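You operate a simulated robot arm through the tools that you are given. There is no shell and no other tool. Be economical: measure what you need, move in short steps, check, and stop when the job is done.

The job below is to be done with a simulated robot arm. You get a single attempt, and the scene is never put back.

JOB
Add one shot to the bag under the sugar hopper, stand it in its row and fit the orange clip.
Fine: the shuttle ends in the open. Set down upright: bag thirty-one.

It is judged by the outcome, as a careful person would: the job done as asked, and still so three seconds after it is handed in. It fails if anything else is knocked over, pushed out of place, dropped, spilled or broken.

ROBOT AND FRAMES
A 7-joint arm with a two-finger parallel gripper, fixed in place. Base frame: the origin is at the foot of the arm, x ahead of it, y to its left, z up; the work surface is at about z = 82. Units: cm, degrees, N and s.
With the tool pointing down near the work surface it reaches from about 30 to 70 cm from the base axis. Its first joint turns from -66.0 to 66.0 degrees. Payload 1.57 kg.
The TCP is the grasp point between the finger pads, 3 cm short of the fingertips. In the tool frame z runs along the fingers and y along their closing line. The gripper opens to 11 cm. The fingers are 2.4 cm wide and 1.2 cm thick; the gripper's body (4.8 by 11.2 cm) begins 7.8 cm behind the TCP.
Orientation is that of the tool frame in the base frame, as a unit quaternion [x, y, z, w]. With the fingers straight down and closing along the base's y, the tool's x points along the base's -x, its y along +y and its z along -z.

CONTROLS
- The arm moves only by the tool move_arm. Its arguments are lists of equal length, an entry for each row: "xyz": the shift along the tool's x, y, z in cm, a list of three; "angular": the turn, a rotation vector about the tool's x, y, z in degrees, a list of three. In form: {"xyz": [[tx, ty, tz], ...], "angular": [[rx, ry, rz], ...]}. A call has 1 to 20 rows; each row is the pose to reach, as a shift and turn from the pose commanded when the call began, along the tool's axes at that moment. "hand" is the opening, from 0 (shut) to 1 (fully open), set as the call begins (left out, the last holds). Each row takes 0.2 s and may step no farther than 5 cm and 8.6 degrees from the row before; otherwise, or with a gripper value out of range, the whole call is refused. A pose out of reach is approached as far as the arm can. The call stops where the force on the tool passes 70 N (or 10 N more than at its start, if that is more) or the arm is blocked; 0.2 s more then pass. The fingers move at their own pace (about 10.8 cm/s each) and stop on an object; they squeeze with about 28 N. The grip force told is the motor's: it shows also when the fingers shut on nothing. Time passes only in rows, and 0.2 s behind the last, so rows that repeat a pose let the fingers close. It gives the time, the measured TCP pose, the force on the tool (base axes), the opening and the grip force at its end, in the units of the frame above (readings bear some noise), with the torque about the TCP (base axes, N m) and any sound that the robot's microphone picked up.
- Cameras (640 x 400 px; columns grow to the right, rows downward): "scene" is fixed at [16.58, -40.42, 138.86]; the picture's right is [0.69, -0.72, 0.00], its down [-0.51, -0.49, -0.70] and it looks along [0.51, 0.49, -0.71] (base axes); focal length 310 px, centre (320, 200). "wrist" rides on the gripper at [7, 1.6, -14.1] in the tool frame; the picture's right is [-0.23, 0.97, 0.00], its down [-0.86, -0.20, -0.48] and it looks along [-0.47, -0.11, 0.88] (tool axes); focal length 222 px, centre (320, 200). There is no depth. A picture from a camera that has moved, and an enlarged one, comes with that camera's place and axes in the base frame and with its lens.
- get_image(camera): a new picture of that camera. The clock stands still meanwhile.
- inspect(camera, box): a new picture of the part [left, top, right, bottom] of that camera's present view, enlarged. The clock stands still meanwhile.
- sign_off(): hands the job in; it is judged then, once.

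Work in short steps. Places have to be worked out from the pictures, the camera data and where the tool is seen: move nearer, look again, correct. Check each grasp and each placing, and mend what went wrong. You have 120 turns and 76 pictures in all, those below and enlarged ones among them. Open the gripper and draw the arm clear of the work before you hand the job in, unless the task says otherwise; then end with one line.

The tools are called after "Call:" as name(argument=value, ...) on one line, values as JSON. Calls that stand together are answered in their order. move_arm: Moves the arm, as the interface text tells. Its arguments: {"type":"object","properties":{"xyz":{"type":"array","items":{"type":"array","items":{"type":"number"}}},"angular":{"type":"array","items":{"type":"array","items":{"type":"number"}}},"hand":{"type":"number"}},"required":["xyz","angular"]} The other tools are called the same way: get_image (camera) takes a picture; inspect (camera, box) takes an enlarged picture of a part of a camera's view; sign_off () hands the job in.

At the start:

```text
time_s: 0.0
tcp_pos: [48.58, -2.91, 112.39]
ee_rot: [0.001, 1.0, 0.0, 0.001]
force: [-0.3, -0.2, -1.8]
torque: [0.01, -0.01, 0.02]
opening: 10.99
finger_force: 0.1
```

scene: 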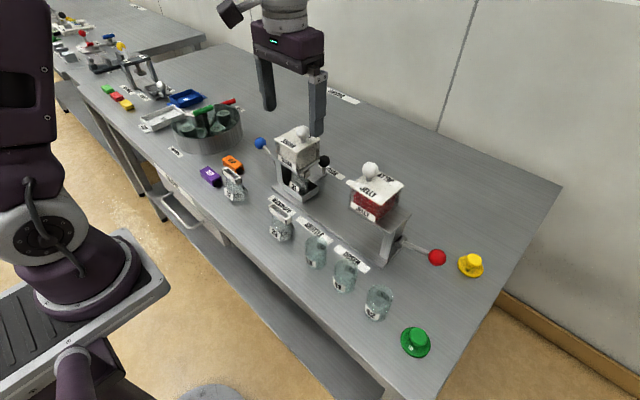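
wrist: 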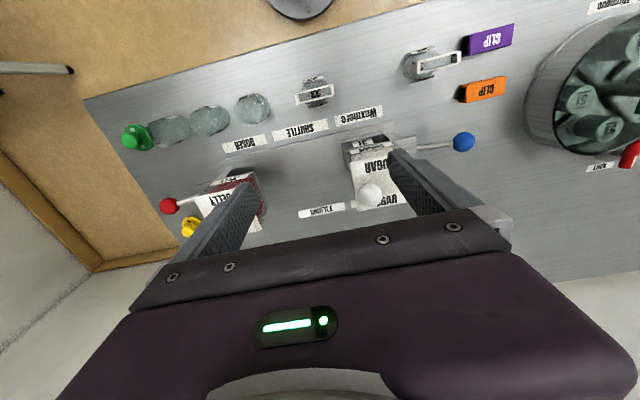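

I'll look closer at the work area to make out the hopper, shuttle, bags and labels.

Call:
inspect(camera="scene", box=[240, 110, 420, 222])

Call:
inspect(camera="scene", box=[190, 140, 350, 240])

Call:
inspect(camera="scene", box=[240, 190, 500, 360])

Call:
inspect(camera="wrist", box=[90, 20, 530, 260])

```text
3.56 times, centred on (330, 166) of scene
camera zoom: at [16.58, -40.42, 138.86], right [0.69, -0.72, 0.0], down [-0.51, -0.49, -0.7], along [0.51, 0.49, -0.71], focal length 1104 px, centre (284, 321)
```

zoom: 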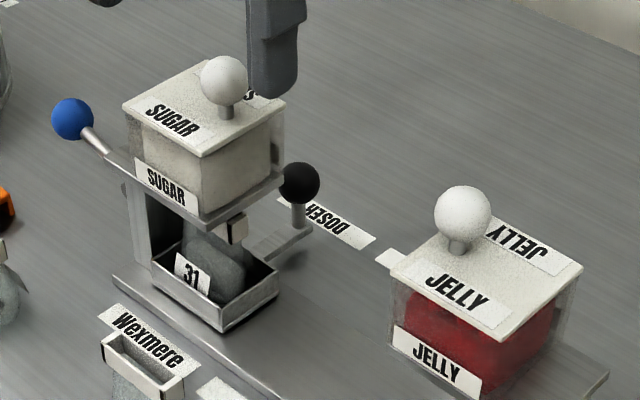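

```text
4.00 times, centred on (270, 190) of scene
camera zoom: at [16.58, -40.42, 138.86], right [0.69, -0.72, 0.0], down [-0.51, -0.49, -0.7], along [0.51, 0.49, -0.71], focal length 1242 px, centre (520, 240)
```

zoom: 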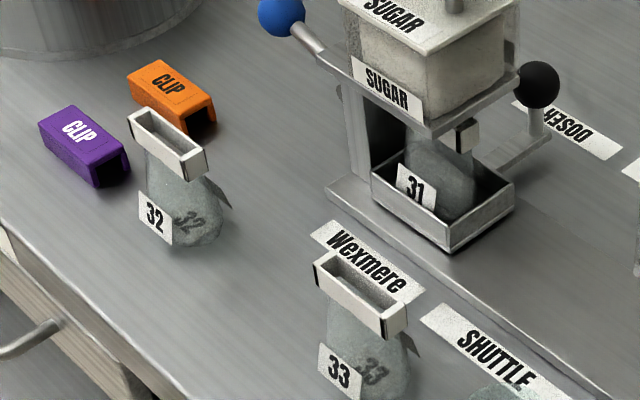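

```text
2.35 times, centred on (370, 275) of scene
camera zoom: at [16.58, -40.42, 138.86], right [0.69, -0.72, 0.0], down [-0.51, -0.49, -0.7], along [0.51, 0.49, -0.71], focal length 730 px, centre (202, 24)
```

zoom: 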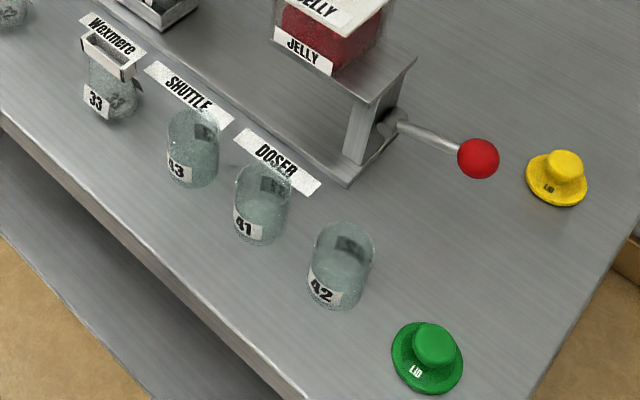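

```text
1.45 times, centred on (310, 140) of wrist
camera zoom: at [41.52, -1.2, 126.56], right [0.23, 0.97, 0.0], down [0.86, -0.2, 0.48], along [0.47, -0.11, -0.88], focal length 323 px, centre (334, 287)
```

zoom: 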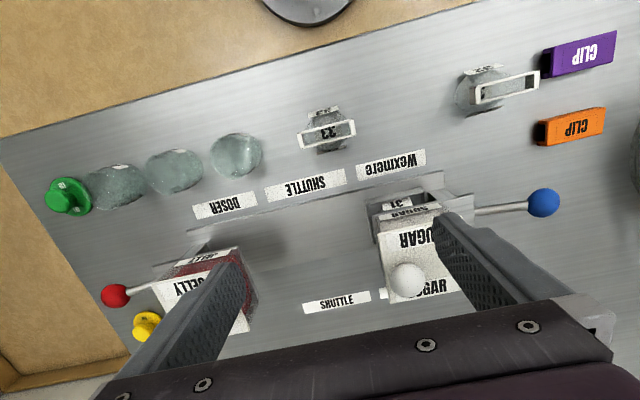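

I make out a doser on a rail: a shuttle tray with black knob holds bag 31 under the sugar hopper, with blue (sugar) and red (jelly) levers. Bags 32 (y≈14.6) and 33 (y≈-3.2) stand at x≈42 with a gap at y≈5.7. I pull back and tilt to see the machine from the front.

Call:
move_arm(xyz=[[4, 2, 1], [8, 4, 2], [12, 6, 3], [15, 7, 4]], angular=[[0, -8, 0], [0, -16, 0], [0, -24, 0], [0, -32, 0]])

Call:
get_image(camera="wrist")

Call:
get_image(camera="scene")

```text
time_s: 1.0
tcp_pos: [34.79, 3.52, 109.29]
ee_rot: [0.001, 0.973, 0.007, 0.233]
force: [0.1, 0.3, 0.0]
torque: [0.01, -0.01, 0.02]
opening: 10.97
finger_force: 0.1
out of reach, approached as far as the arm can: row 4
```

```text
69 pictures are left
camera wrist: at [22.04, 4.97, 118.87], right [0.2, 0.97, 0.12], down [0.55, -0.21, 0.81], along [0.81, -0.1, -0.57], focal length 222 px, centre (320, 200)
```

wrist: 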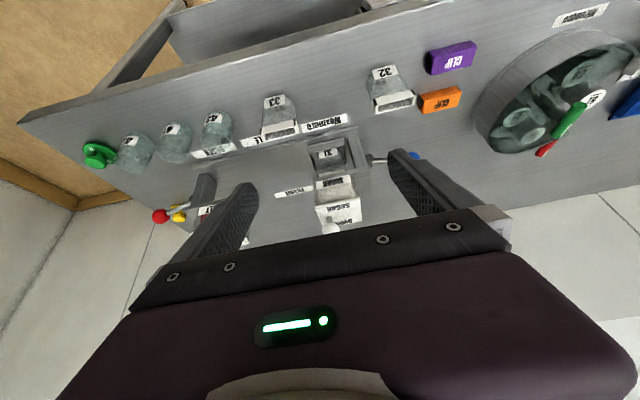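

```text
68 pictures are left
```

scene: 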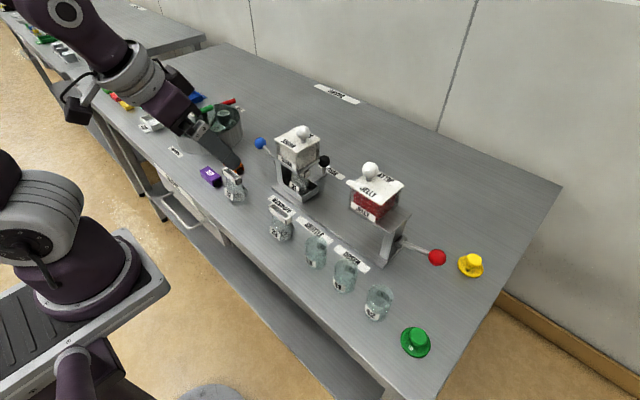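

The arm now leaves the machine unblocked; I enlarge the shuttle and bag area from both cameras.

Call:
inspect(camera="wrist", box=[250, 80, 450, 240])

Call:
inspect(camera="scene", box=[250, 120, 346, 210])

Call:
inspect(camera="scene", box=[320, 150, 480, 270])

```text
2.50 times, centred on (350, 160) of wrist
camera zoom: at [22.04, 4.97, 118.87], right [0.2, 0.97, 0.12], down [0.55, -0.21, 0.81], along [0.81, -0.1, -0.57], focal length 555 px, centre (245, 300)
```

zoom: 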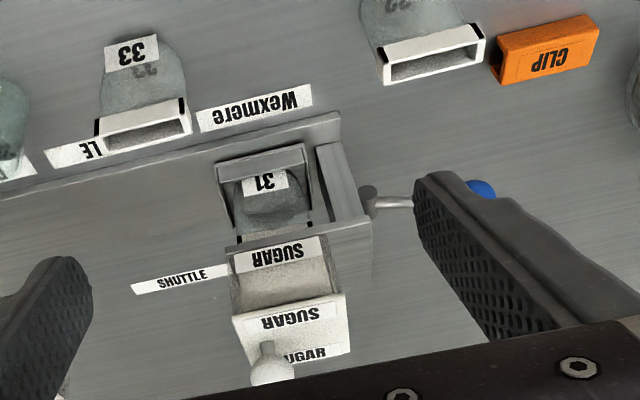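

```text
4.44 times, centred on (298, 165) of scene
camera zoom: at [16.58, -40.42, 138.86], right [0.69, -0.72, 0.0], down [-0.51, -0.49, -0.7], along [0.51, 0.49, -0.71], focal length 1380 px, centre (418, 356)
```

zoom: 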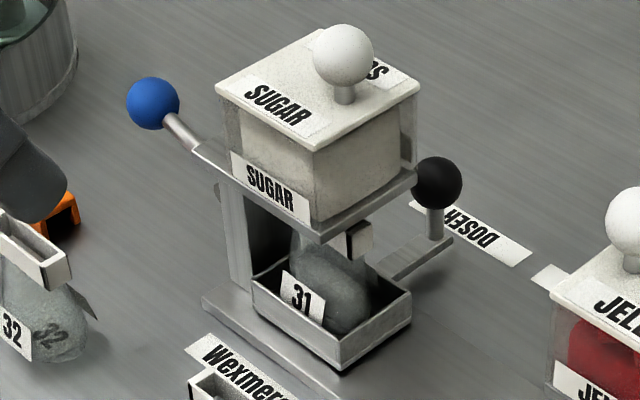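

```text
3.33 times, centred on (400, 210) of scene
camera zoom: at [16.58, -40.42, 138.86], right [0.69, -0.72, 0.0], down [-0.51, -0.49, -0.7], along [0.51, 0.49, -0.71], focal length 1035 px, centre (53, 167)
```

zoom: 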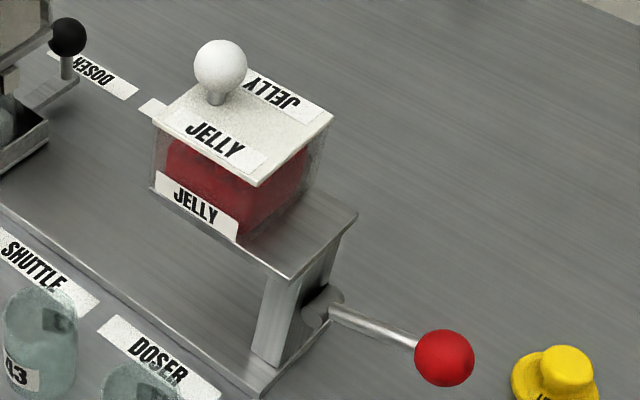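

The levers pivot on hubs at the outer walls; blue ball is at about (57, 21, 89). I'll go upright and look down at the blue lever from the left to see how it pivots.

Call:
move_arm(xyz=[[-1.35, 3, 2.7], [-2.7, 6, 5.4], [-4.05, 9, 8], [-5.4, 12, 10.7], [-6.75, 15, 13.4], [-8.1, 17.9, 16.1]], angular=[[0, 5.3, 0], [0, 10.6, 0], [0, 16, 0], [0, 21.3, 0], [0, 26.6, 0], [0, 32, 0]])

Call:
get_image(camera="wrist")

```text
time_s: 2.4
tcp_pos: [49.26, 21.42, 99.02]
ee_rot: [-0.001, 0.999, 0.007, -0.046]
force: [-0.5, -0.2, 0.1]
torque: [-0.02, 0.02, 0.03]
opening: 11.03
finger_force: 0.1
```

```text
64 pictures are left
camera wrist: at [43.51, 22.96, 113.89], right [0.22, 0.97, -0.01], down [0.9, -0.2, 0.39], along [0.38, -0.1, -0.92], focal length 222 px, centre (320, 200)
```

wrist: 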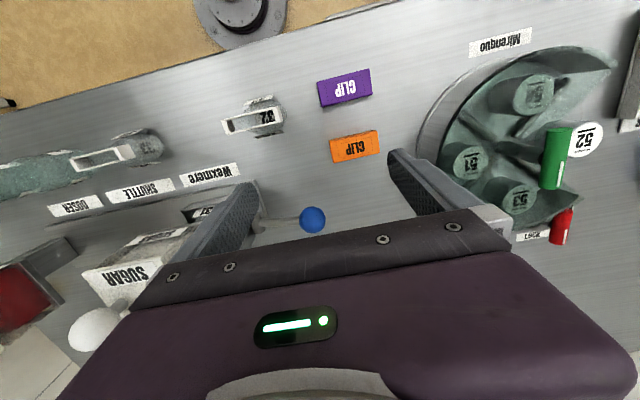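

The finger hides the lever here; I check the scene camera zoomed on the blue lever and the red lever hub.

Call:
inspect(camera="scene", box=[380, 220, 450, 275])

Call:
move_arm(xyz=[[2.5, 3, -2], [5, 6, -4]], angular=[[0, -2.6, 0], [0, -5.3, 0]], hand=0)

Call:
inspect(camera="wrist", box=[120, 60, 400, 235])

```text
7.27 times, centred on (415, 248) of scene
camera zoom: at [16.58, -40.42, 138.86], right [0.69, -0.72, 0.0], down [-0.51, -0.49, -0.7], along [0.51, 0.49, -0.71], focal length 2257 px, centre (-371, -146)
```

zoom: 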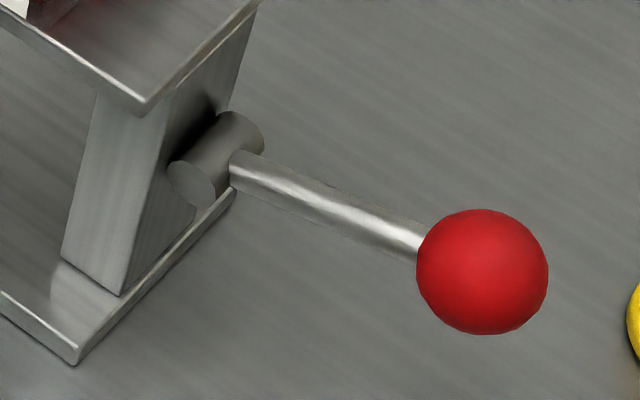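

```text
time_s: 3.0
tcp_pos: [44.88, 27.35, 103.67]
ee_rot: [-0.001, 1.0, 0.007, 0.001]
force: [-0.8, 0.5, -0.4]
torque: [0.0, 0.0, -0.02]
opening: 0.0
finger_force: 10.2
```

```text
2.29 times, centred on (260, 148) of wrist
camera zoom: at [37.7, 28.79, 117.97], right [0.23, 0.97, 0.01], down [0.85, -0.21, 0.48], along [0.47, -0.1, -0.88], focal length 508 px, centre (457, 320)
```

zoom: 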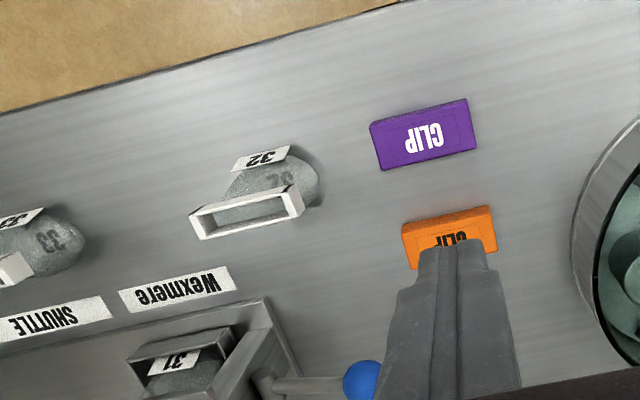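

The hub axis is horizontal along x, so the lever works up/down; I estimate the blue ball at (55.5, 18.7, 90.8) and the tray centred with the hopper (y≈4). I go above the ball with the fingers shut and check.

Call:
move_arm(xyz=[[-3, -2.5, 0], [-6, -5, 1], [-9, -7.5, 2.5], [-10.6, -8.65, 4]], angular=[[0, 0, 0], [0, 0, 0], [0, 0, 0], [0, 0, 0]])

Call:
get_image(camera="wrist")

Call:
inspect(camera="scene", box=[210, 80, 350, 210])

```text
time_s: 4.0
tcp_pos: [55.61, 18.73, 99.35]
ee_rot: [-0.001, 1.0, 0.007, 0.0]
force: [0.9, 0.4, -0.6]
torque: [0.02, 0.01, 0.02]
opening: 0.01
finger_force: 21.5
```

```text
61 pictures are left
camera wrist: at [48.45, 20.11, 113.69], right [0.22, 0.97, 0.02], down [0.85, -0.2, 0.48], along [0.47, -0.09, -0.88], focal length 222 px, centre (320, 200)
```

wrist: 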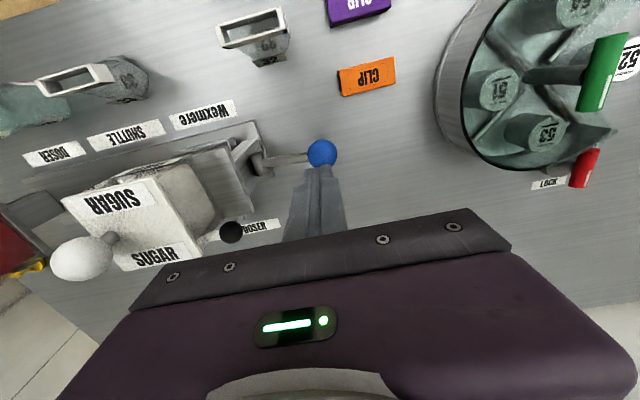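

```text
3.08 times, centred on (280, 145) of scene
camera zoom: at [16.58, -40.43, 138.86], right [0.69, -0.72, 0.0], down [-0.51, -0.49, -0.7], along [0.51, 0.49, -0.71], focal length 955 px, centre (443, 369)
```

zoom: 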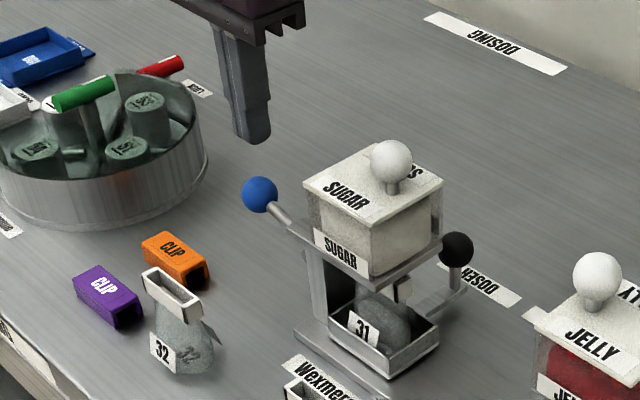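

Ball computed at (55.3, 19.2, 90.7), nearly under the fingertips. I shift slightly and press down gently in small steps, watching force and sound.

Call:
move_arm(xyz=[[0.3, 0.5, 1.5], [0.3, 0.5, 3.0], [0.3, 0.5, 3.6], [0.3, 0.5, 4.2], [0.3, 0.5, 4.8], [0.3, 0.5, 5.4]], angular=[[0, 0, 0], [0, 0, 0], [0, 0, 0], [0, 0, 0], [0, 0, 0], [0, 0, 0]])

Call:
inspect(camera="scene", box=[220, 90, 340, 210])

```text
time_s: 5.4
tcp_pos: [55.2, 19.38, 93.77]
ee_rot: [0.0, 1.0, 0.007, 0.001]
force: [0.6, 0.7, 1.9]
torque: [0.05, 0.01, -0.01]
opening: 0.0
finger_force: 20.6
```

```text
3.33 times, centred on (280, 150) of scene
camera zoom: at [16.58, -40.42, 138.86], right [0.69, -0.72, 0.0], down [-0.51, -0.49, -0.7], along [0.51, 0.49, -0.71], focal length 1035 px, centre (453, 367)
```

zoom: 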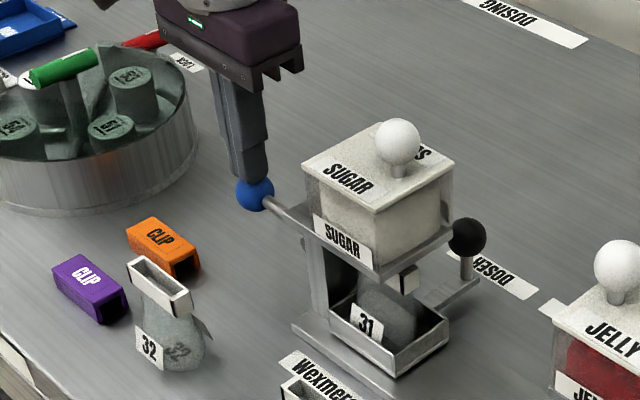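

The tip is on the ball, force ~2 N and the lever is starting to give. I keep pressing slowly.

Call:
move_arm(xyz=[[0, 0, 0.5], [0, 0, 1.0], [0, 0, 1.5], [0, 0, 2.0]], angular=[[0, 0, 0], [0, 0, 0], [0, 0, 0], [0, 0, 0]])

Call:
inspect(camera="scene", box=[220, 90, 340, 210])

```text
time_s: 6.4
tcp_pos: [55.11, 19.55, 91.71]
ee_rot: [-0.002, 1.0, 0.008, 0.0]
force: [1.1, 1.0, 1.4]
torque: [0.02, -0.05, -0.01]
opening: 0.01
finger_force: 21.3
```

```text
3.33 times, centred on (280, 150) of scene
camera zoom: at [16.58, -40.43, 138.86], right [0.69, -0.72, 0.0], down [-0.51, -0.49, -0.7], along [0.51, 0.49, -0.71], focal length 1035 px, centre (453, 367)
```

zoom: 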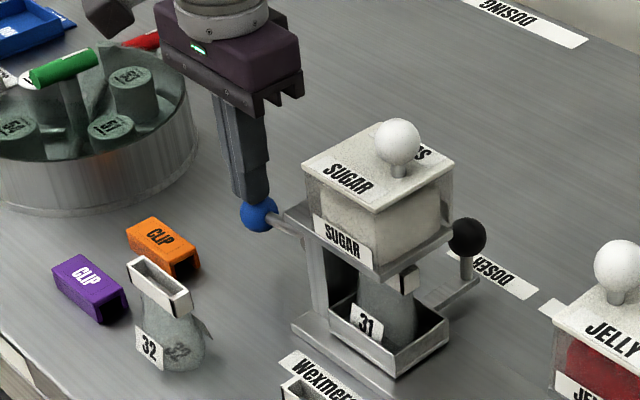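

The lever is moving down smoothly without a stop or sound yet; I continue.

Call:
move_arm(xyz=[[0, 0, 0.5], [0, 0, 1.0], [0, 0, 1.5], [0, 0, 2.0]], angular=[[0, 0, 0], [0, 0, 0], [0, 0, 0], [0, 0, 0]])

Call:
inspect(camera="scene", box=[220, 90, 340, 210])

```text
time_s: 7.2
tcp_pos: [55.2, 19.47, 90.98]
ee_rot: [-0.001, 1.0, 0.009, 0.003]
force: [-15.2, -3.9, 29.9]
torque: [-0.21, 0.35, -0.06]
opening: 0.02
finger_force: 21.0
stopped in row 4: the force on the tool passed its limit (the readings are from after the stop); the commanded pose is now the measured one
```

```text
3.33 times, centred on (280, 150) of scene
camera zoom: at [16.49, -40.45, 138.86], right [0.69, -0.72, 0.0], down [-0.51, -0.49, -0.71], along [0.51, 0.49, -0.71], focal length 1035 px, centre (453, 367)
```

zoom: 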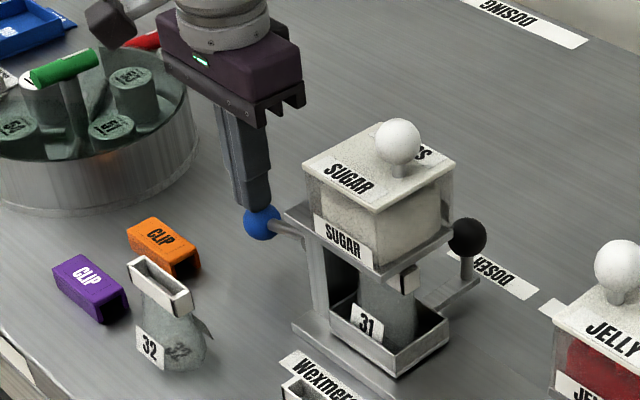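

The lever reached its stop at z≈91 and the bag looks fuller. I raise straight up to see whether the lever returns by itself.

Call:
move_arm(xyz=[[0, 0, -1.5], [0, 0, -3], [0, 0, -5], [0, 0, -8], [0, 0, -8]], angular=[[0, 0, 0], [0, 0, 0], [0, 0, 0], [0, 0, 0], [0, 0, 0]])

Call:
inspect(camera="scene", box=[220, 90, 340, 210])

```text
time_s: 8.4
tcp_pos: [55.19, 19.13, 98.93]
ee_rot: [0.0, 1.0, 0.01, 0.004]
force: [0.3, 0.5, 0.2]
torque: [0.01, -0.02, 0.03]
opening: 0.0
finger_force: 21.5
```

```text
3.33 times, centred on (280, 150) of scene
camera zoom: at [16.58, -40.43, 138.86], right [0.69, -0.72, 0.0], down [-0.51, -0.49, -0.7], along [0.51, 0.49, -0.71], focal length 1035 px, centre (453, 367)
```

zoom: 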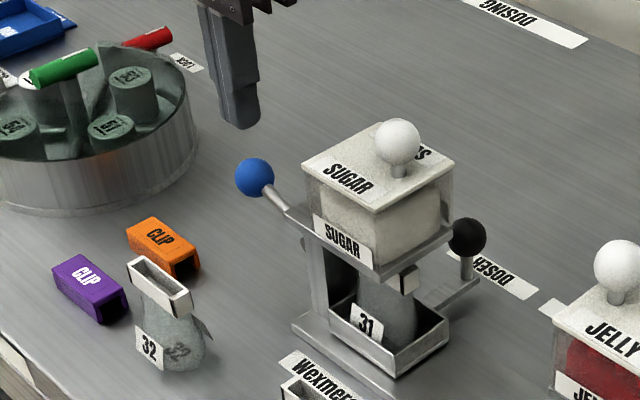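

The lever sprang back: one shot given. The shuttle's black knob lies at about (64.4, 4.0, 87.7), behind the hopper. I approach it from behind the machine, tilting the hand 15° so the camera clears the hopper's lid knob.

Call:
move_arm(xyz=[[-4.6, 0, -2], [-9.3, 0, -2], [-9.3, -3.8, -2], [-9.3, -7.6, -2], [-9.3, -11.4, -2], [-9.3, -15.1, -2]], angular=[[0, 5, 0], [0, 10, 0], [0, 15, 0], [0, 15, 0], [0, 15, 0], [0, 15, 0]], hand=0.6)

Call:
get_image(camera="wrist")

Call:
get_image(camera="scene")

```text
refused: row 1 steps farther than a row can; nothing moved
```

```text
55 pictures are left
camera wrist: at [47.97, 20.48, 113.13], right [0.22, 0.97, 0.02], down [0.85, -0.21, 0.48], along [0.47, -0.09, -0.88], focal length 222 px, centre (320, 200)
```

wrist: 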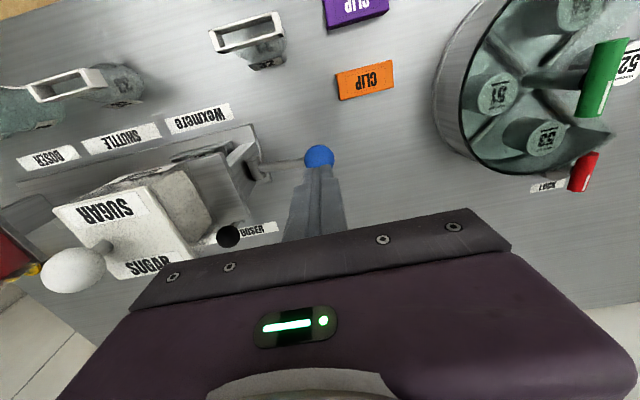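

```text
54 pictures are left
```

scene: 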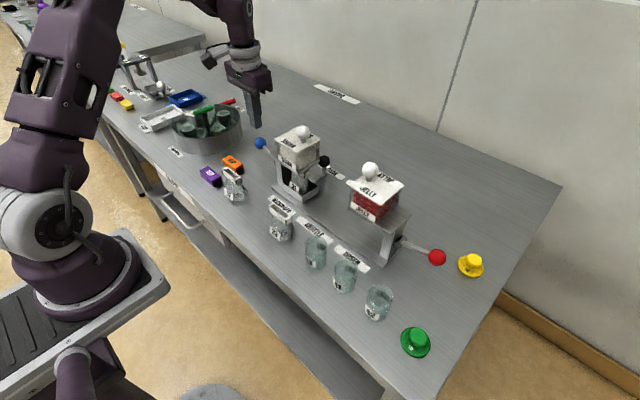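

The first row stepped slightly over 5 cm, so nothing moved; I repeat it with smaller rows.

Call:
move_arm(xyz=[[-3.1, 0, -2], [-6.2, 0, -2], [-9.3, 0, -2], [-9.3, -3.8, -2], [-9.3, -7.6, -2], [-9.3, -11.4, -2], [-9.3, -15.1, -2]], angular=[[0, 5, 0], [0, 10, 0], [0, 15, 0], [0, 15, 0], [0, 15, 0], [0, 15, 0], [0, 15, 0]], hand=0.6)

Call:
get_image(camera="wrist")

Call:
inspect(camera="scene", box=[240, 80, 400, 210])

```text
time_s: 10.0
tcp_pos: [62.53, 3.76, 100.76]
ee_rot: [-0.002, 0.992, 0.008, -0.127]
force: [0.3, -0.4, 0.3]
torque: [0.02, 0.01, 0.0]
opening: 6.58
finger_force: 0.1
out of reach, approached as far as the arm can: row 3, 4, 5, 6, 7
```

```text
53 pictures are left
camera wrist: at [59.22, 5.21, 116.34], right [0.22, 0.98, -0.04], down [0.95, -0.2, 0.24], along [0.23, -0.09, -0.97], focal length 222 px, centre (320, 200)
```

wrist: 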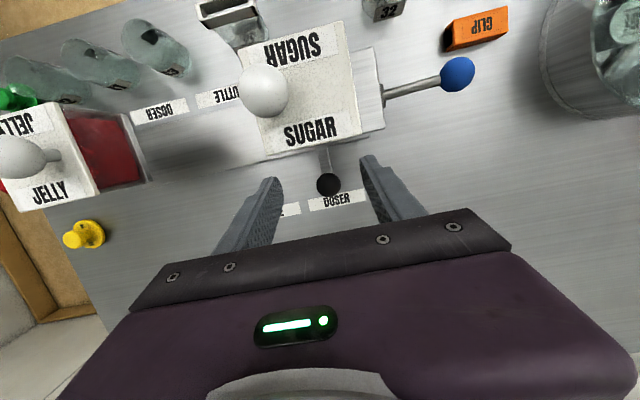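

```text
3.08 times, centred on (320, 145) of scene
camera zoom: at [16.59, -40.42, 138.86], right [0.7, -0.72, 0.0], down [-0.51, -0.49, -0.7], along [0.51, 0.49, -0.71], focal length 955 px, centre (320, 369)
```

zoom: 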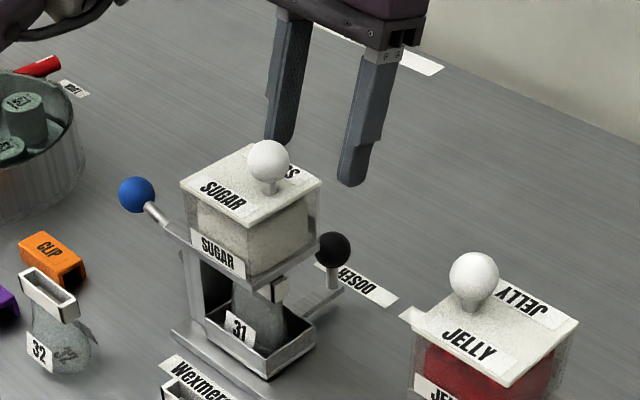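

Knob confirmed at (64.3, 4.0, 87.7), centred between the fingers. I descend along to it and check before closing.

Call:
move_arm(xyz=[[-1.7, 0.2, 3.7], [-3.3, 0.2, 7.4], [-4.2, 0.2, 9.5], [-4.86, 0.2, 11.1]], angular=[[0, 0, 0], [0, 0, 0], [0, 0, 0], [0, 0, 0]])

Call:
get_image(camera="wrist")

Call:
inspect(camera="scene", box=[240, 80, 400, 210])

```text
time_s: 11.0
tcp_pos: [64.11, 4.27, 89.57]
ee_rot: [-0.002, 0.992, 0.007, -0.127]
force: [1.6, -0.1, 0.6]
torque: [0.03, -0.02, -0.02]
opening: 6.59
finger_force: 0.0
out of reach, approached as far as the arm can: row 3, 4
```

```text
51 pictures are left
camera wrist: at [60.78, 5.55, 105.27], right [0.22, 0.98, -0.04], down [0.95, -0.2, 0.24], along [0.23, -0.09, -0.97], focal length 222 px, centre (320, 200)
```

wrist: 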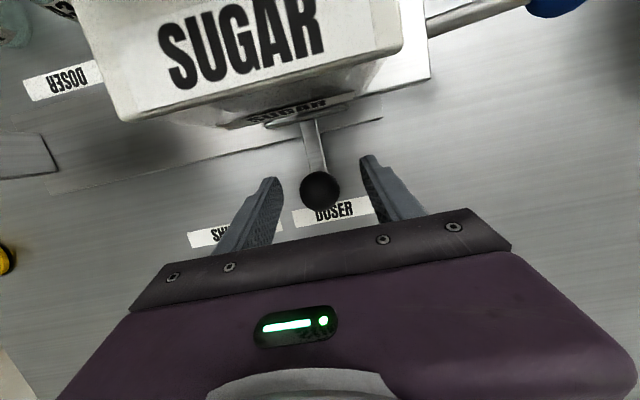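

```text
3.08 times, centred on (320, 145) of scene
camera zoom: at [16.58, -40.43, 138.86], right [0.69, -0.72, 0.0], down [-0.51, -0.49, -0.7], along [0.51, 0.49, -0.71], focal length 955 px, centre (320, 369)
```

zoom: 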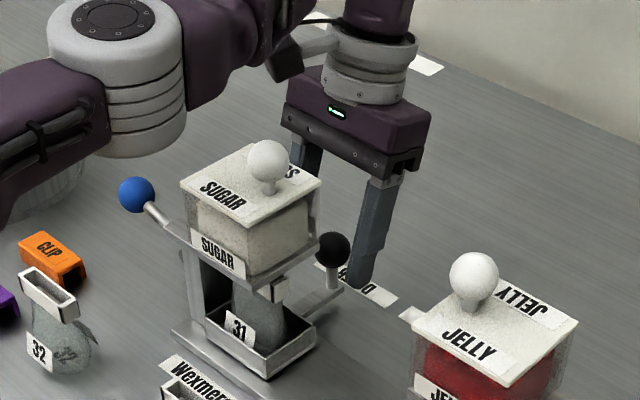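

The knob sits between the fingertips; I close on it.

Call:
move_arm(xyz=[[0, -0.1, 0.4], [0, -0.1, 0.4], [0, -0.1, 0.4]], angular=[[0, 0, 0], [0, 0, 0], [0, 0, 0]], hand=0)

```text
time_s: 11.8
tcp_pos: [64.1, 4.2, 89.5]
ee_rot: [-0.002, 0.992, 0.008, -0.125]
force: [16.8, -2.0, 24.3]
torque: [0.06, -0.39, -0.05]
opening: 3.14
finger_force: 40.1
```

Opening 3.1 cm: knob held, but the hand presses down a little. I ease up 0.4 cm and start a small slide toward −y.

Call:
move_arm(xyz=[[0, 0, -0.4], [0, -0.5, -0.4], [0, -1.0, -0.4]], angular=[[0, 0, 0], [0, 0, 0], [0, 0, 0]])

Call:
inspect(camera="scene", box=[240, 80, 400, 210])

```text
time_s: 12.6
tcp_pos: [64.02, 3.34, 89.51]
ee_rot: [-0.003, 0.992, 0.008, -0.128]
force: [9.3, 0.5, -34.0]
torque: [-0.01, -0.07, -0.01]
opening: 3.17
finger_force: 40.6
```

```text
3.08 times, centred on (320, 145) of scene
camera zoom: at [16.67, -40.42, 138.85], right [0.69, -0.72, 0.0], down [-0.51, -0.49, -0.7], along [0.51, 0.49, -0.71], focal length 955 px, centre (320, 369)
```

zoom: 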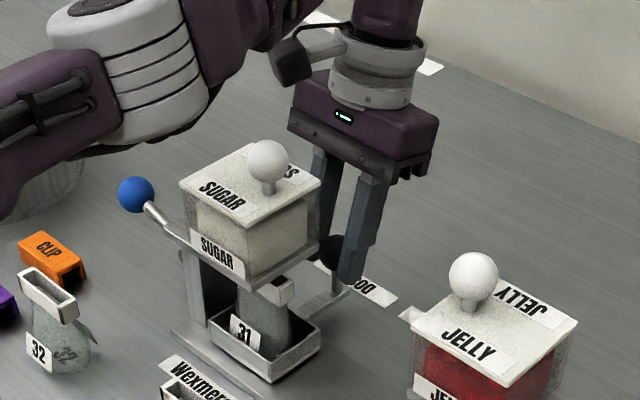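

The shuttle slides with the hand. I relieve the upward pull and slide it slowly on to y≈-7, the open middle.

Call:
move_arm(xyz=[[0, -0.2, 0.2], [0, -0.6, 0.2], [0, -1.2, 0.2], [0, -2.0, 0.2], [0, -2.8, 0.2], [0, -3.6, 0.2], [0, -4.4, 0.15], [0, -5.2, 0.15], [0, -6.0, 0.15], [0, -6.8, 0.1], [0, -7.6, 0.1], [0, -8.4, 0.1], [0, -9.2, 0.1], [0, -9.8, 0.1], [0, -10.2, 0.1]], angular=[[0, 0, 0], [0, 0, 0], [0, 0, 0], [0, 0, 0], [0, 0, 0], [0, 0, 0], [0, 0, 0], [0, 0, 0], [0, 0, 0], [0, 0, 0], [0, 0, 0], [0, 0, 0], [0, 0, 0], [0, 0, 0], [0, 0, 0]])

Call:
inspect(camera="scene", box=[240, 80, 440, 240])

```text
time_s: 15.8
tcp_pos: [64.02, -6.79, 89.68]
ee_rot: [-0.002, 0.992, 0.008, -0.123]
force: [31.8, 0.2, -6.3]
torque: [0.1, -0.75, -0.09]
opening: 3.11
finger_force: 39.8
```

```text
2.50 times, centred on (340, 160) of scene
camera zoom: at [16.67, -40.43, 138.84], right [0.69, -0.72, 0.0], down [-0.51, -0.49, -0.7], along [0.51, 0.49, -0.71], focal length 776 px, centre (270, 300)
```

zoom: 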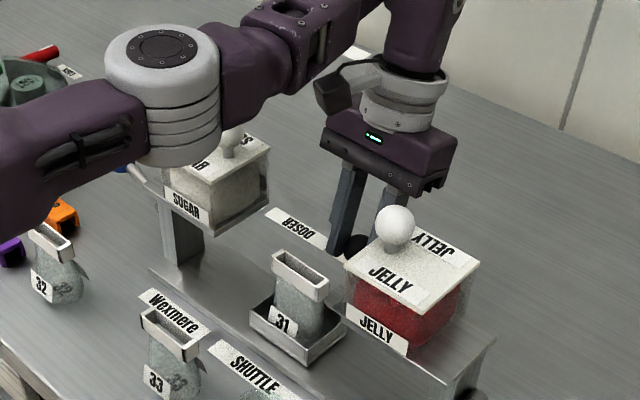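

The shuttle with bag 31 stands in the open middle, y≈-7. I release and back up, then view from above.

Call:
move_arm(xyz=[[0, 0, 0], [0, 0, 0], [0, 0, 0]], angular=[[0, 0, 0], [0, 0, 0], [0, 0, 0]], hand=0.6)

Call:
move_arm(xyz=[[0, 0, -3], [0, 0, -7], [0, 0, -11], [3, 0, -15], [6.5, 0, -18]], angular=[[0, 0, 0], [0, 0, 0], [0, 0, 0], [0, -7, 0], [0, -14.2, 0]])

Call:
get_image(camera="wrist")

```text
time_s: 16.6
tcp_pos: [63.77, -6.88, 89.63]
ee_rot: [-0.002, 0.992, 0.007, -0.128]
force: [-0.5, 0.0, -0.4]
torque: [-0.03, -0.04, -0.01]
opening: 6.59
finger_force: 0.1
```

```text
time_s: 17.8
tcp_pos: [62.18, -7.25, 108.61]
ee_rot: [0.001, 1.0, 0.009, -0.003]
force: [-0.4, -0.1, 0.0]
torque: [-0.03, -0.01, 0.01]
opening: 6.6
finger_force: 0.0
out of reach, approached as far as the arm can: row 1, 2, 3, 4
```

```text
47 pictures are left
camera wrist: at [55.17, -5.82, 122.94], right [0.23, 0.97, 0.02], down [0.86, -0.21, 0.47], along [0.46, -0.09, -0.88], focal length 222 px, centre (320, 200)
```

wrist: 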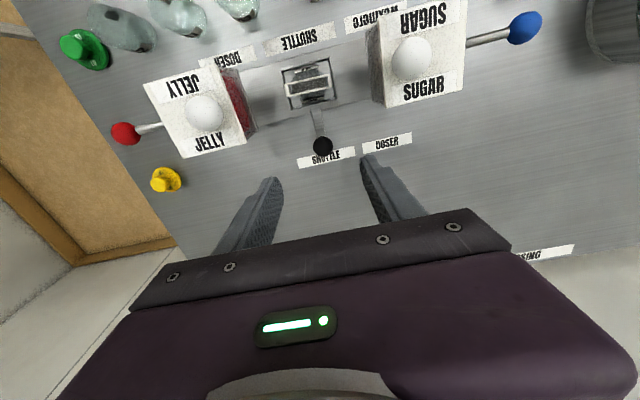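

The shuttle is clear of both hoppers. I back off to the front to look at bag 31's mouth frame closely.

Call:
move_arm(xyz=[[4.5, 0, 0], [9, 0, 1], [13, 0, 4], [15.5, 0, 7.5], [16, 0, 11]], angular=[[0, 0, 0], [0, 0, 0], [0, 0, 0], [0, 0, 0], [0, 0, 0]])

Call:
inspect(camera="wrist", box=[160, 40, 480, 240])

Call:
inspect(camera="scene", box=[310, 160, 390, 240])

```text
time_s: 19.0
tcp_pos: [45.87, -7.25, 97.37]
ee_rot: [-0.001, 1.0, 0.009, -0.003]
force: [-0.1, 0.6, 0.2]
torque: [0.01, 0.01, 0.02]
opening: 6.61
finger_force: 0.0
```

```text
2.00 times, centred on (320, 140) of wrist
camera zoom: at [38.72, -5.84, 111.77], right [0.23, 0.97, 0.02], down [0.86, -0.21, 0.47], along [0.46, -0.09, -0.88], focal length 444 px, centre (320, 320)
```

zoom: 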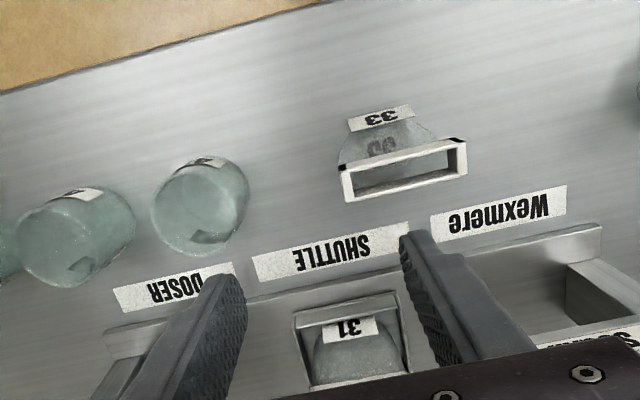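

```text
5.00 times, centred on (350, 200) of scene
camera zoom: at [16.58, -40.43, 138.86], right [0.69, -0.72, 0.0], down [-0.51, -0.49, -0.7], along [0.51, 0.49, -0.71], focal length 1552 px, centre (170, 200)
```

zoom: 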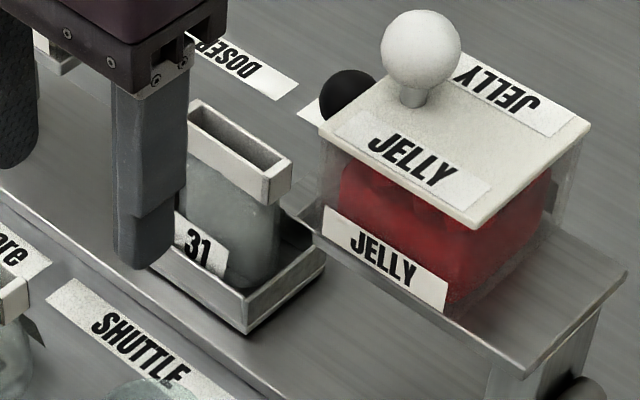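

Bag 31's frame is about 5.3 × 1.9 cm, top near z=91, centred about (55.8, -7). I'll grip it by its ends along y; I move above it and check alignment.

Call:
move_arm(xyz=[[0, 0, -3.5], [-4, 0.1, -3.5], [-8, 0.2, -3.5], [-9.9, 0.2, -3.5]], angular=[[1, 0, 0], [1, 0, 0], [1, 0, 0], [1, 0, 0]], hand=0.7)

Call:
get_image(camera="wrist")

Call:
inspect(camera="scene", box=[280, 100, 420, 240])

```text
time_s: 20.0
tcp_pos: [55.98, -7.13, 101.25]
ee_rot: [-0.002, 1.0, -0.001, -0.002]
force: [-0.3, -0.4, -0.3]
torque: [0.0, 0.0, 0.0]
opening: 7.68
finger_force: 0.0
```

```text
44 pictures are left
camera wrist: at [49.06, -5.45, 115.59], right [0.22, 0.97, 0.0], down [0.86, -0.2, 0.47], along [0.46, -0.11, -0.88], focal length 222 px, centre (320, 200)
```

wrist: 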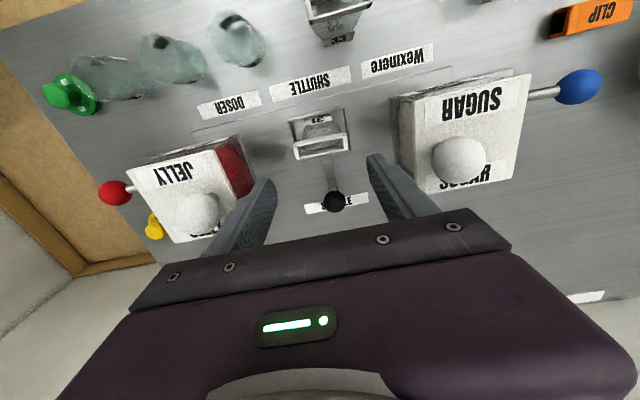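

```text
2.86 times, centred on (350, 170) of scene
camera zoom: at [16.58, -40.42, 138.86], right [0.69, -0.72, 0.0], down [-0.51, -0.49, -0.7], along [0.51, 0.49, -0.71], focal length 887 px, centre (234, 286)
```

zoom: 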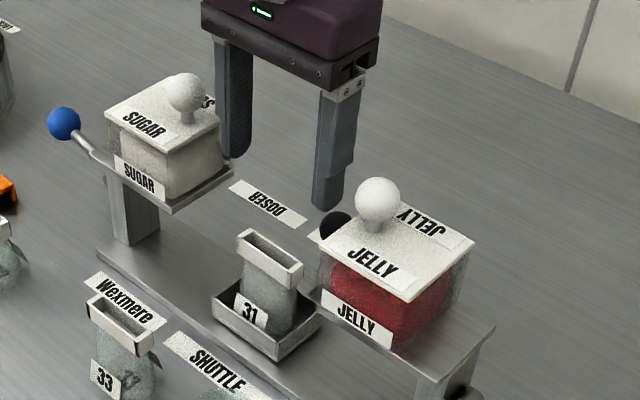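

I zoom in on the frame to fix its centre precisely.

Call:
inspect(camera="wrist", box=[260, 90, 390, 180])

```text
4.44 times, centred on (325, 135) of wrist
camera zoom: at [49.06, -5.45, 115.59], right [0.22, 0.97, 0.0], down [0.86, -0.2, 0.47], along [0.46, -0.11, -0.88], focal length 987 px, centre (298, 489)
```

zoom: 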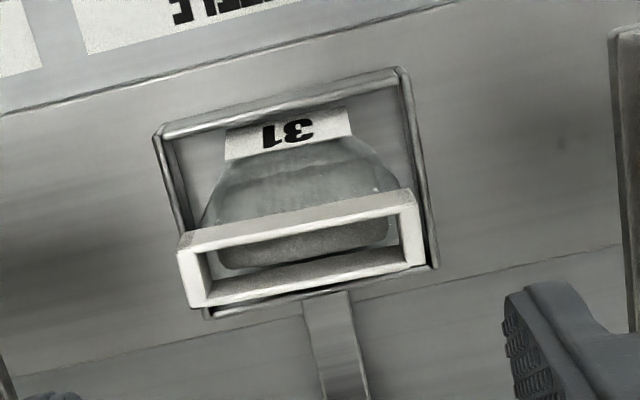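

Frame centre (55.5, -6.9), about 6 cm long. I descend to straddle its ends, and check.

Call:
move_arm(xyz=[[0.5, 0.2, 3], [0.5, 0.2, 6], [0.5, 0.2, 8.5], [0.5, 0.2, 10]], angular=[[0, 0, 0], [0, 0, 0], [0, 0, 0], [0, 0, 0]])

Call:
inspect(camera="scene", box=[290, 130, 400, 230])

Call:
inspect(camera="wrist", box=[220, 100, 440, 240])

```text
time_s: 21.0
tcp_pos: [55.53, -6.86, 91.06]
ee_rot: [-0.002, 1.0, 0.0, -0.003]
force: [-0.1, -0.3, -0.2]
torque: [0.04, 0.02, 0.0]
opening: 7.7
finger_force: 0.1
```

```text
4.00 times, centred on (345, 180) of scene
camera zoom: at [16.58, -40.42, 138.86], right [0.69, -0.72, 0.0], down [-0.51, -0.49, -0.7], along [0.51, 0.49, -0.71], focal length 1242 px, centre (220, 280)
```

zoom: 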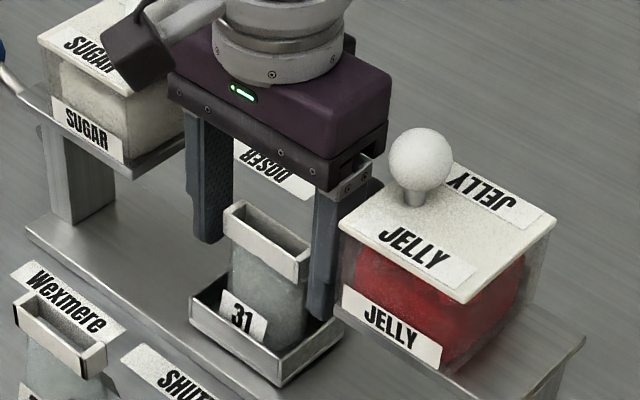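

```text
2.86 times, centred on (330, 170) of wrist
camera zoom: at [48.48, -5.24, 105.34], right [0.22, 0.97, 0.0], down [0.86, -0.2, 0.47], along [0.46, -0.11, -0.88], focal length 635 px, centre (291, 286)
```

zoom: 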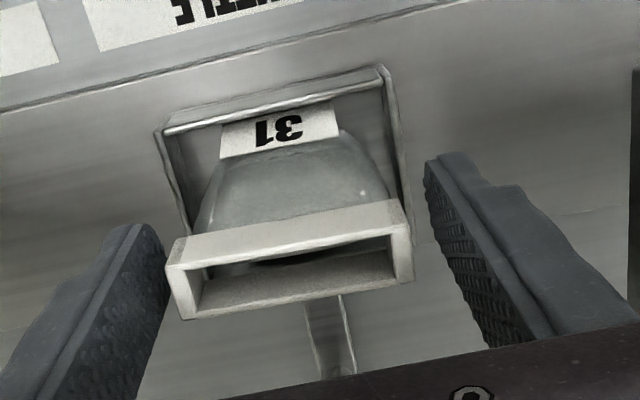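

Frame is centred between the fingers at the TCP. I close the grip.

Call:
move_arm(xyz=[[0, 0, 0], [0, 0, 0], [0, 0, 0]], angular=[[0, 0, 0], [0, 0, 0], [0, 0, 0]], hand=0)

Call:
move_arm(xyz=[[0, 0, -0.5], [0, 0, -1.5], [0, 0, -3.0]], angular=[[0, 0, 0], [0, 0, 0], [0, 0, 0]])

Call:
inspect(camera="scene", box=[290, 130, 400, 230])

```text
time_s: 21.8
tcp_pos: [55.54, -6.86, 91.06]
ee_rot: [-0.001, 1.0, 0.001, -0.003]
force: [-1.0, -0.3, 0.3]
torque: [-0.01, -0.01, -0.01]
opening: 5.96
finger_force: 28.3
```

```text
time_s: 22.6
tcp_pos: [55.64, -6.7, 94.06]
ee_rot: [0.0, 1.0, -0.001, -0.002]
force: [0.8, -0.1, 0.0]
torque: [0.0, -0.01, 0.0]
opening: 5.91
finger_force: 28.0
```

```text
4.00 times, centred on (345, 180) of scene
camera zoom: at [16.59, -40.43, 138.86], right [0.69, -0.72, 0.0], down [-0.51, -0.49, -0.7], along [0.51, 0.49, -0.71], focal length 1242 px, centre (220, 280)
```

zoom: 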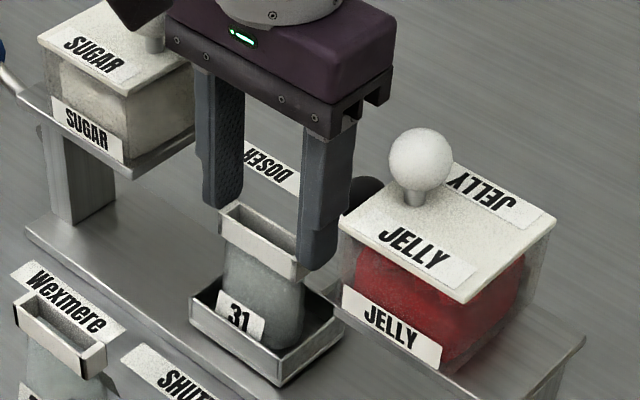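

Opening still 5.9, but the bag doesn't look clearly lifted. I look closer.

Call:
inspect(camera="wrist", box=[220, 100, 440, 240])

Call:
inspect(camera="scene", box=[320, 160, 380, 230])

```text
2.86 times, centred on (330, 170) of wrist
camera zoom: at [48.58, -5.07, 108.46], right [0.22, 0.97, 0.0], down [0.86, -0.2, 0.47], along [0.46, -0.11, -0.88], focal length 635 px, centre (291, 286)
```

zoom: 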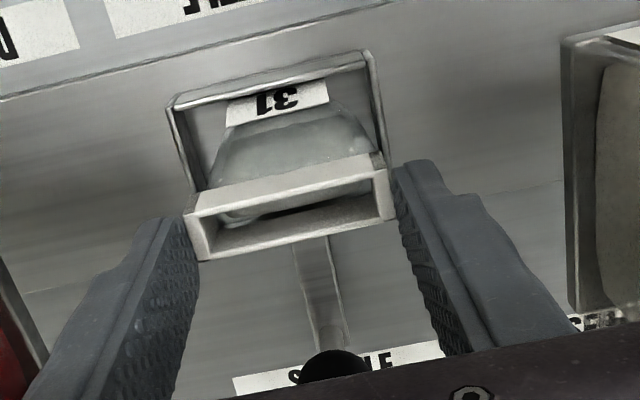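

```text
5.71 times, centred on (350, 195) of scene
camera zoom: at [16.59, -40.43, 138.86], right [0.69, -0.72, 0.0], down [-0.51, -0.49, -0.7], along [0.51, 0.49, -0.71], focal length 1774 px, centre (149, 229)
```

zoom: 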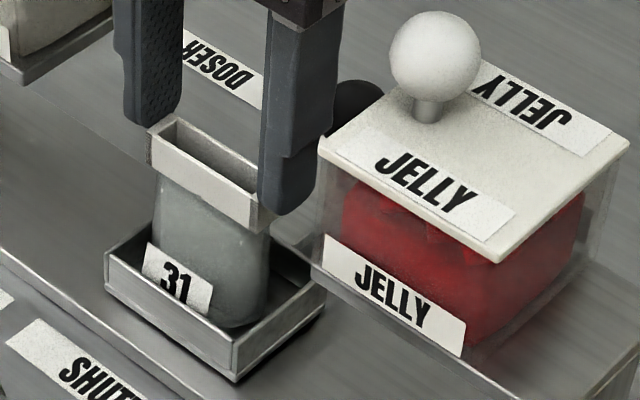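

The frame slipped through the fingers and the bag stayed in the tray, upright. I reopen, go lower so the pads' centre is on the frame, and grip again.

Call:
move_arm(xyz=[[0, 0, 0], [0, 0, 0], [0, -0.15, 1.5], [0, -0.15, 3.0], [0, -0.15, 4.4]], angular=[[0, 0, 0], [0, 0, 0], [0, 0, 0], [0, 0, 0], [0, 0, 0]], hand=0.7)

Call:
move_arm(xyz=[[0, 0, 0], [0, 0, 0], [0, 0, 0], [0, 0, 0]], angular=[[0, 0, 0], [0, 0, 0], [0, 0, 0], [0, 0, 0]], hand=0)

Call:
move_arm(xyz=[[0, 0, -0.15], [0, 0, -0.3], [0, 0, -0.5], [0, 0, -0.7]], angular=[[0, 0, 0], [0, 0, 0], [0, 0, 0], [0, 0, 0]])

Call:
inspect(camera="scene", box=[320, 160, 380, 230])

```text
time_s: 23.8
tcp_pos: [55.41, -7.07, 89.61]
ee_rot: [-0.001, 1.0, 0.0, -0.003]
force: [-0.2, 0.1, -0.4]
torque: [0.0, -0.01, 0.02]
opening: 7.69
finger_force: 0.0
```

```text
time_s: 24.8
tcp_pos: [55.65, -6.91, 89.58]
ee_rot: [-0.001, 1.0, 0.0, -0.002]
force: [0.6, -0.1, 0.6]
torque: [-0.01, 0.0, 0.01]
opening: 5.93
finger_force: 27.3
```

```text
time_s: 25.8
tcp_pos: [55.62, -6.85, 90.37]
ee_rot: [-0.001, 1.0, 0.0, -0.003]
force: [-0.2, -0.4, 0.1]
torque: [-0.03, 0.0, 0.02]
opening: 5.95
finger_force: 28.0
```

```text
5.71 times, centred on (350, 195) of scene
camera zoom: at [16.58, -40.42, 138.86], right [0.69, -0.72, 0.0], down [-0.51, -0.49, -0.7], along [0.51, 0.49, -0.71], focal length 1774 px, centre (149, 229)
```

zoom: 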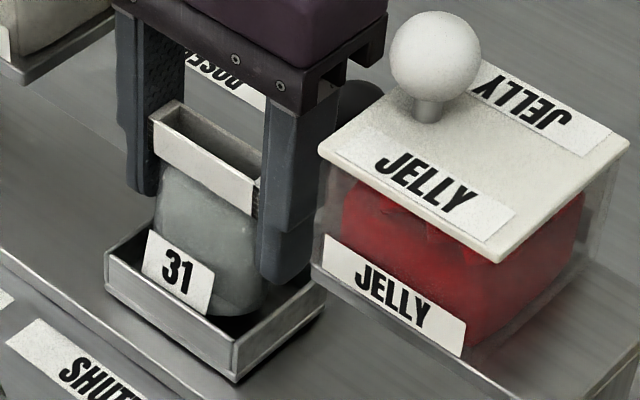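

This time the bag rose with the hand. I keep lifting slowly and check for slip.

Call:
move_arm(xyz=[[0, 0, -0.3], [0, 0, -0.7], [0, 0, -1.1], [0, 0, -1.5], [0, 0, -2.0]], angular=[[0, 0, 0], [0, 0, 0], [0, 0, 0], [0, 0, 0], [0, 0, 0]])

Call:
inspect(camera="scene", box=[320, 160, 380, 230])

```text
time_s: 27.0
tcp_pos: [55.57, -6.83, 92.55]
ee_rot: [-0.001, 1.0, 0.0, -0.003]
force: [0.0, 0.9, -1.0]
torque: [-0.03, -0.01, -0.02]
opening: 5.91
finger_force: 27.7
```

```text
5.71 times, centred on (350, 195) of scene
camera zoom: at [16.58, -40.42, 138.86], right [0.69, -0.72, 0.0], down [-0.51, -0.49, -0.7], along [0.51, 0.49, -0.71], focal length 1774 px, centre (149, 229)
```

zoom: 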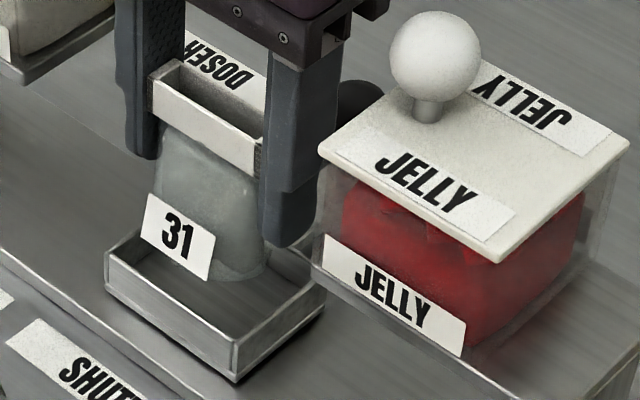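

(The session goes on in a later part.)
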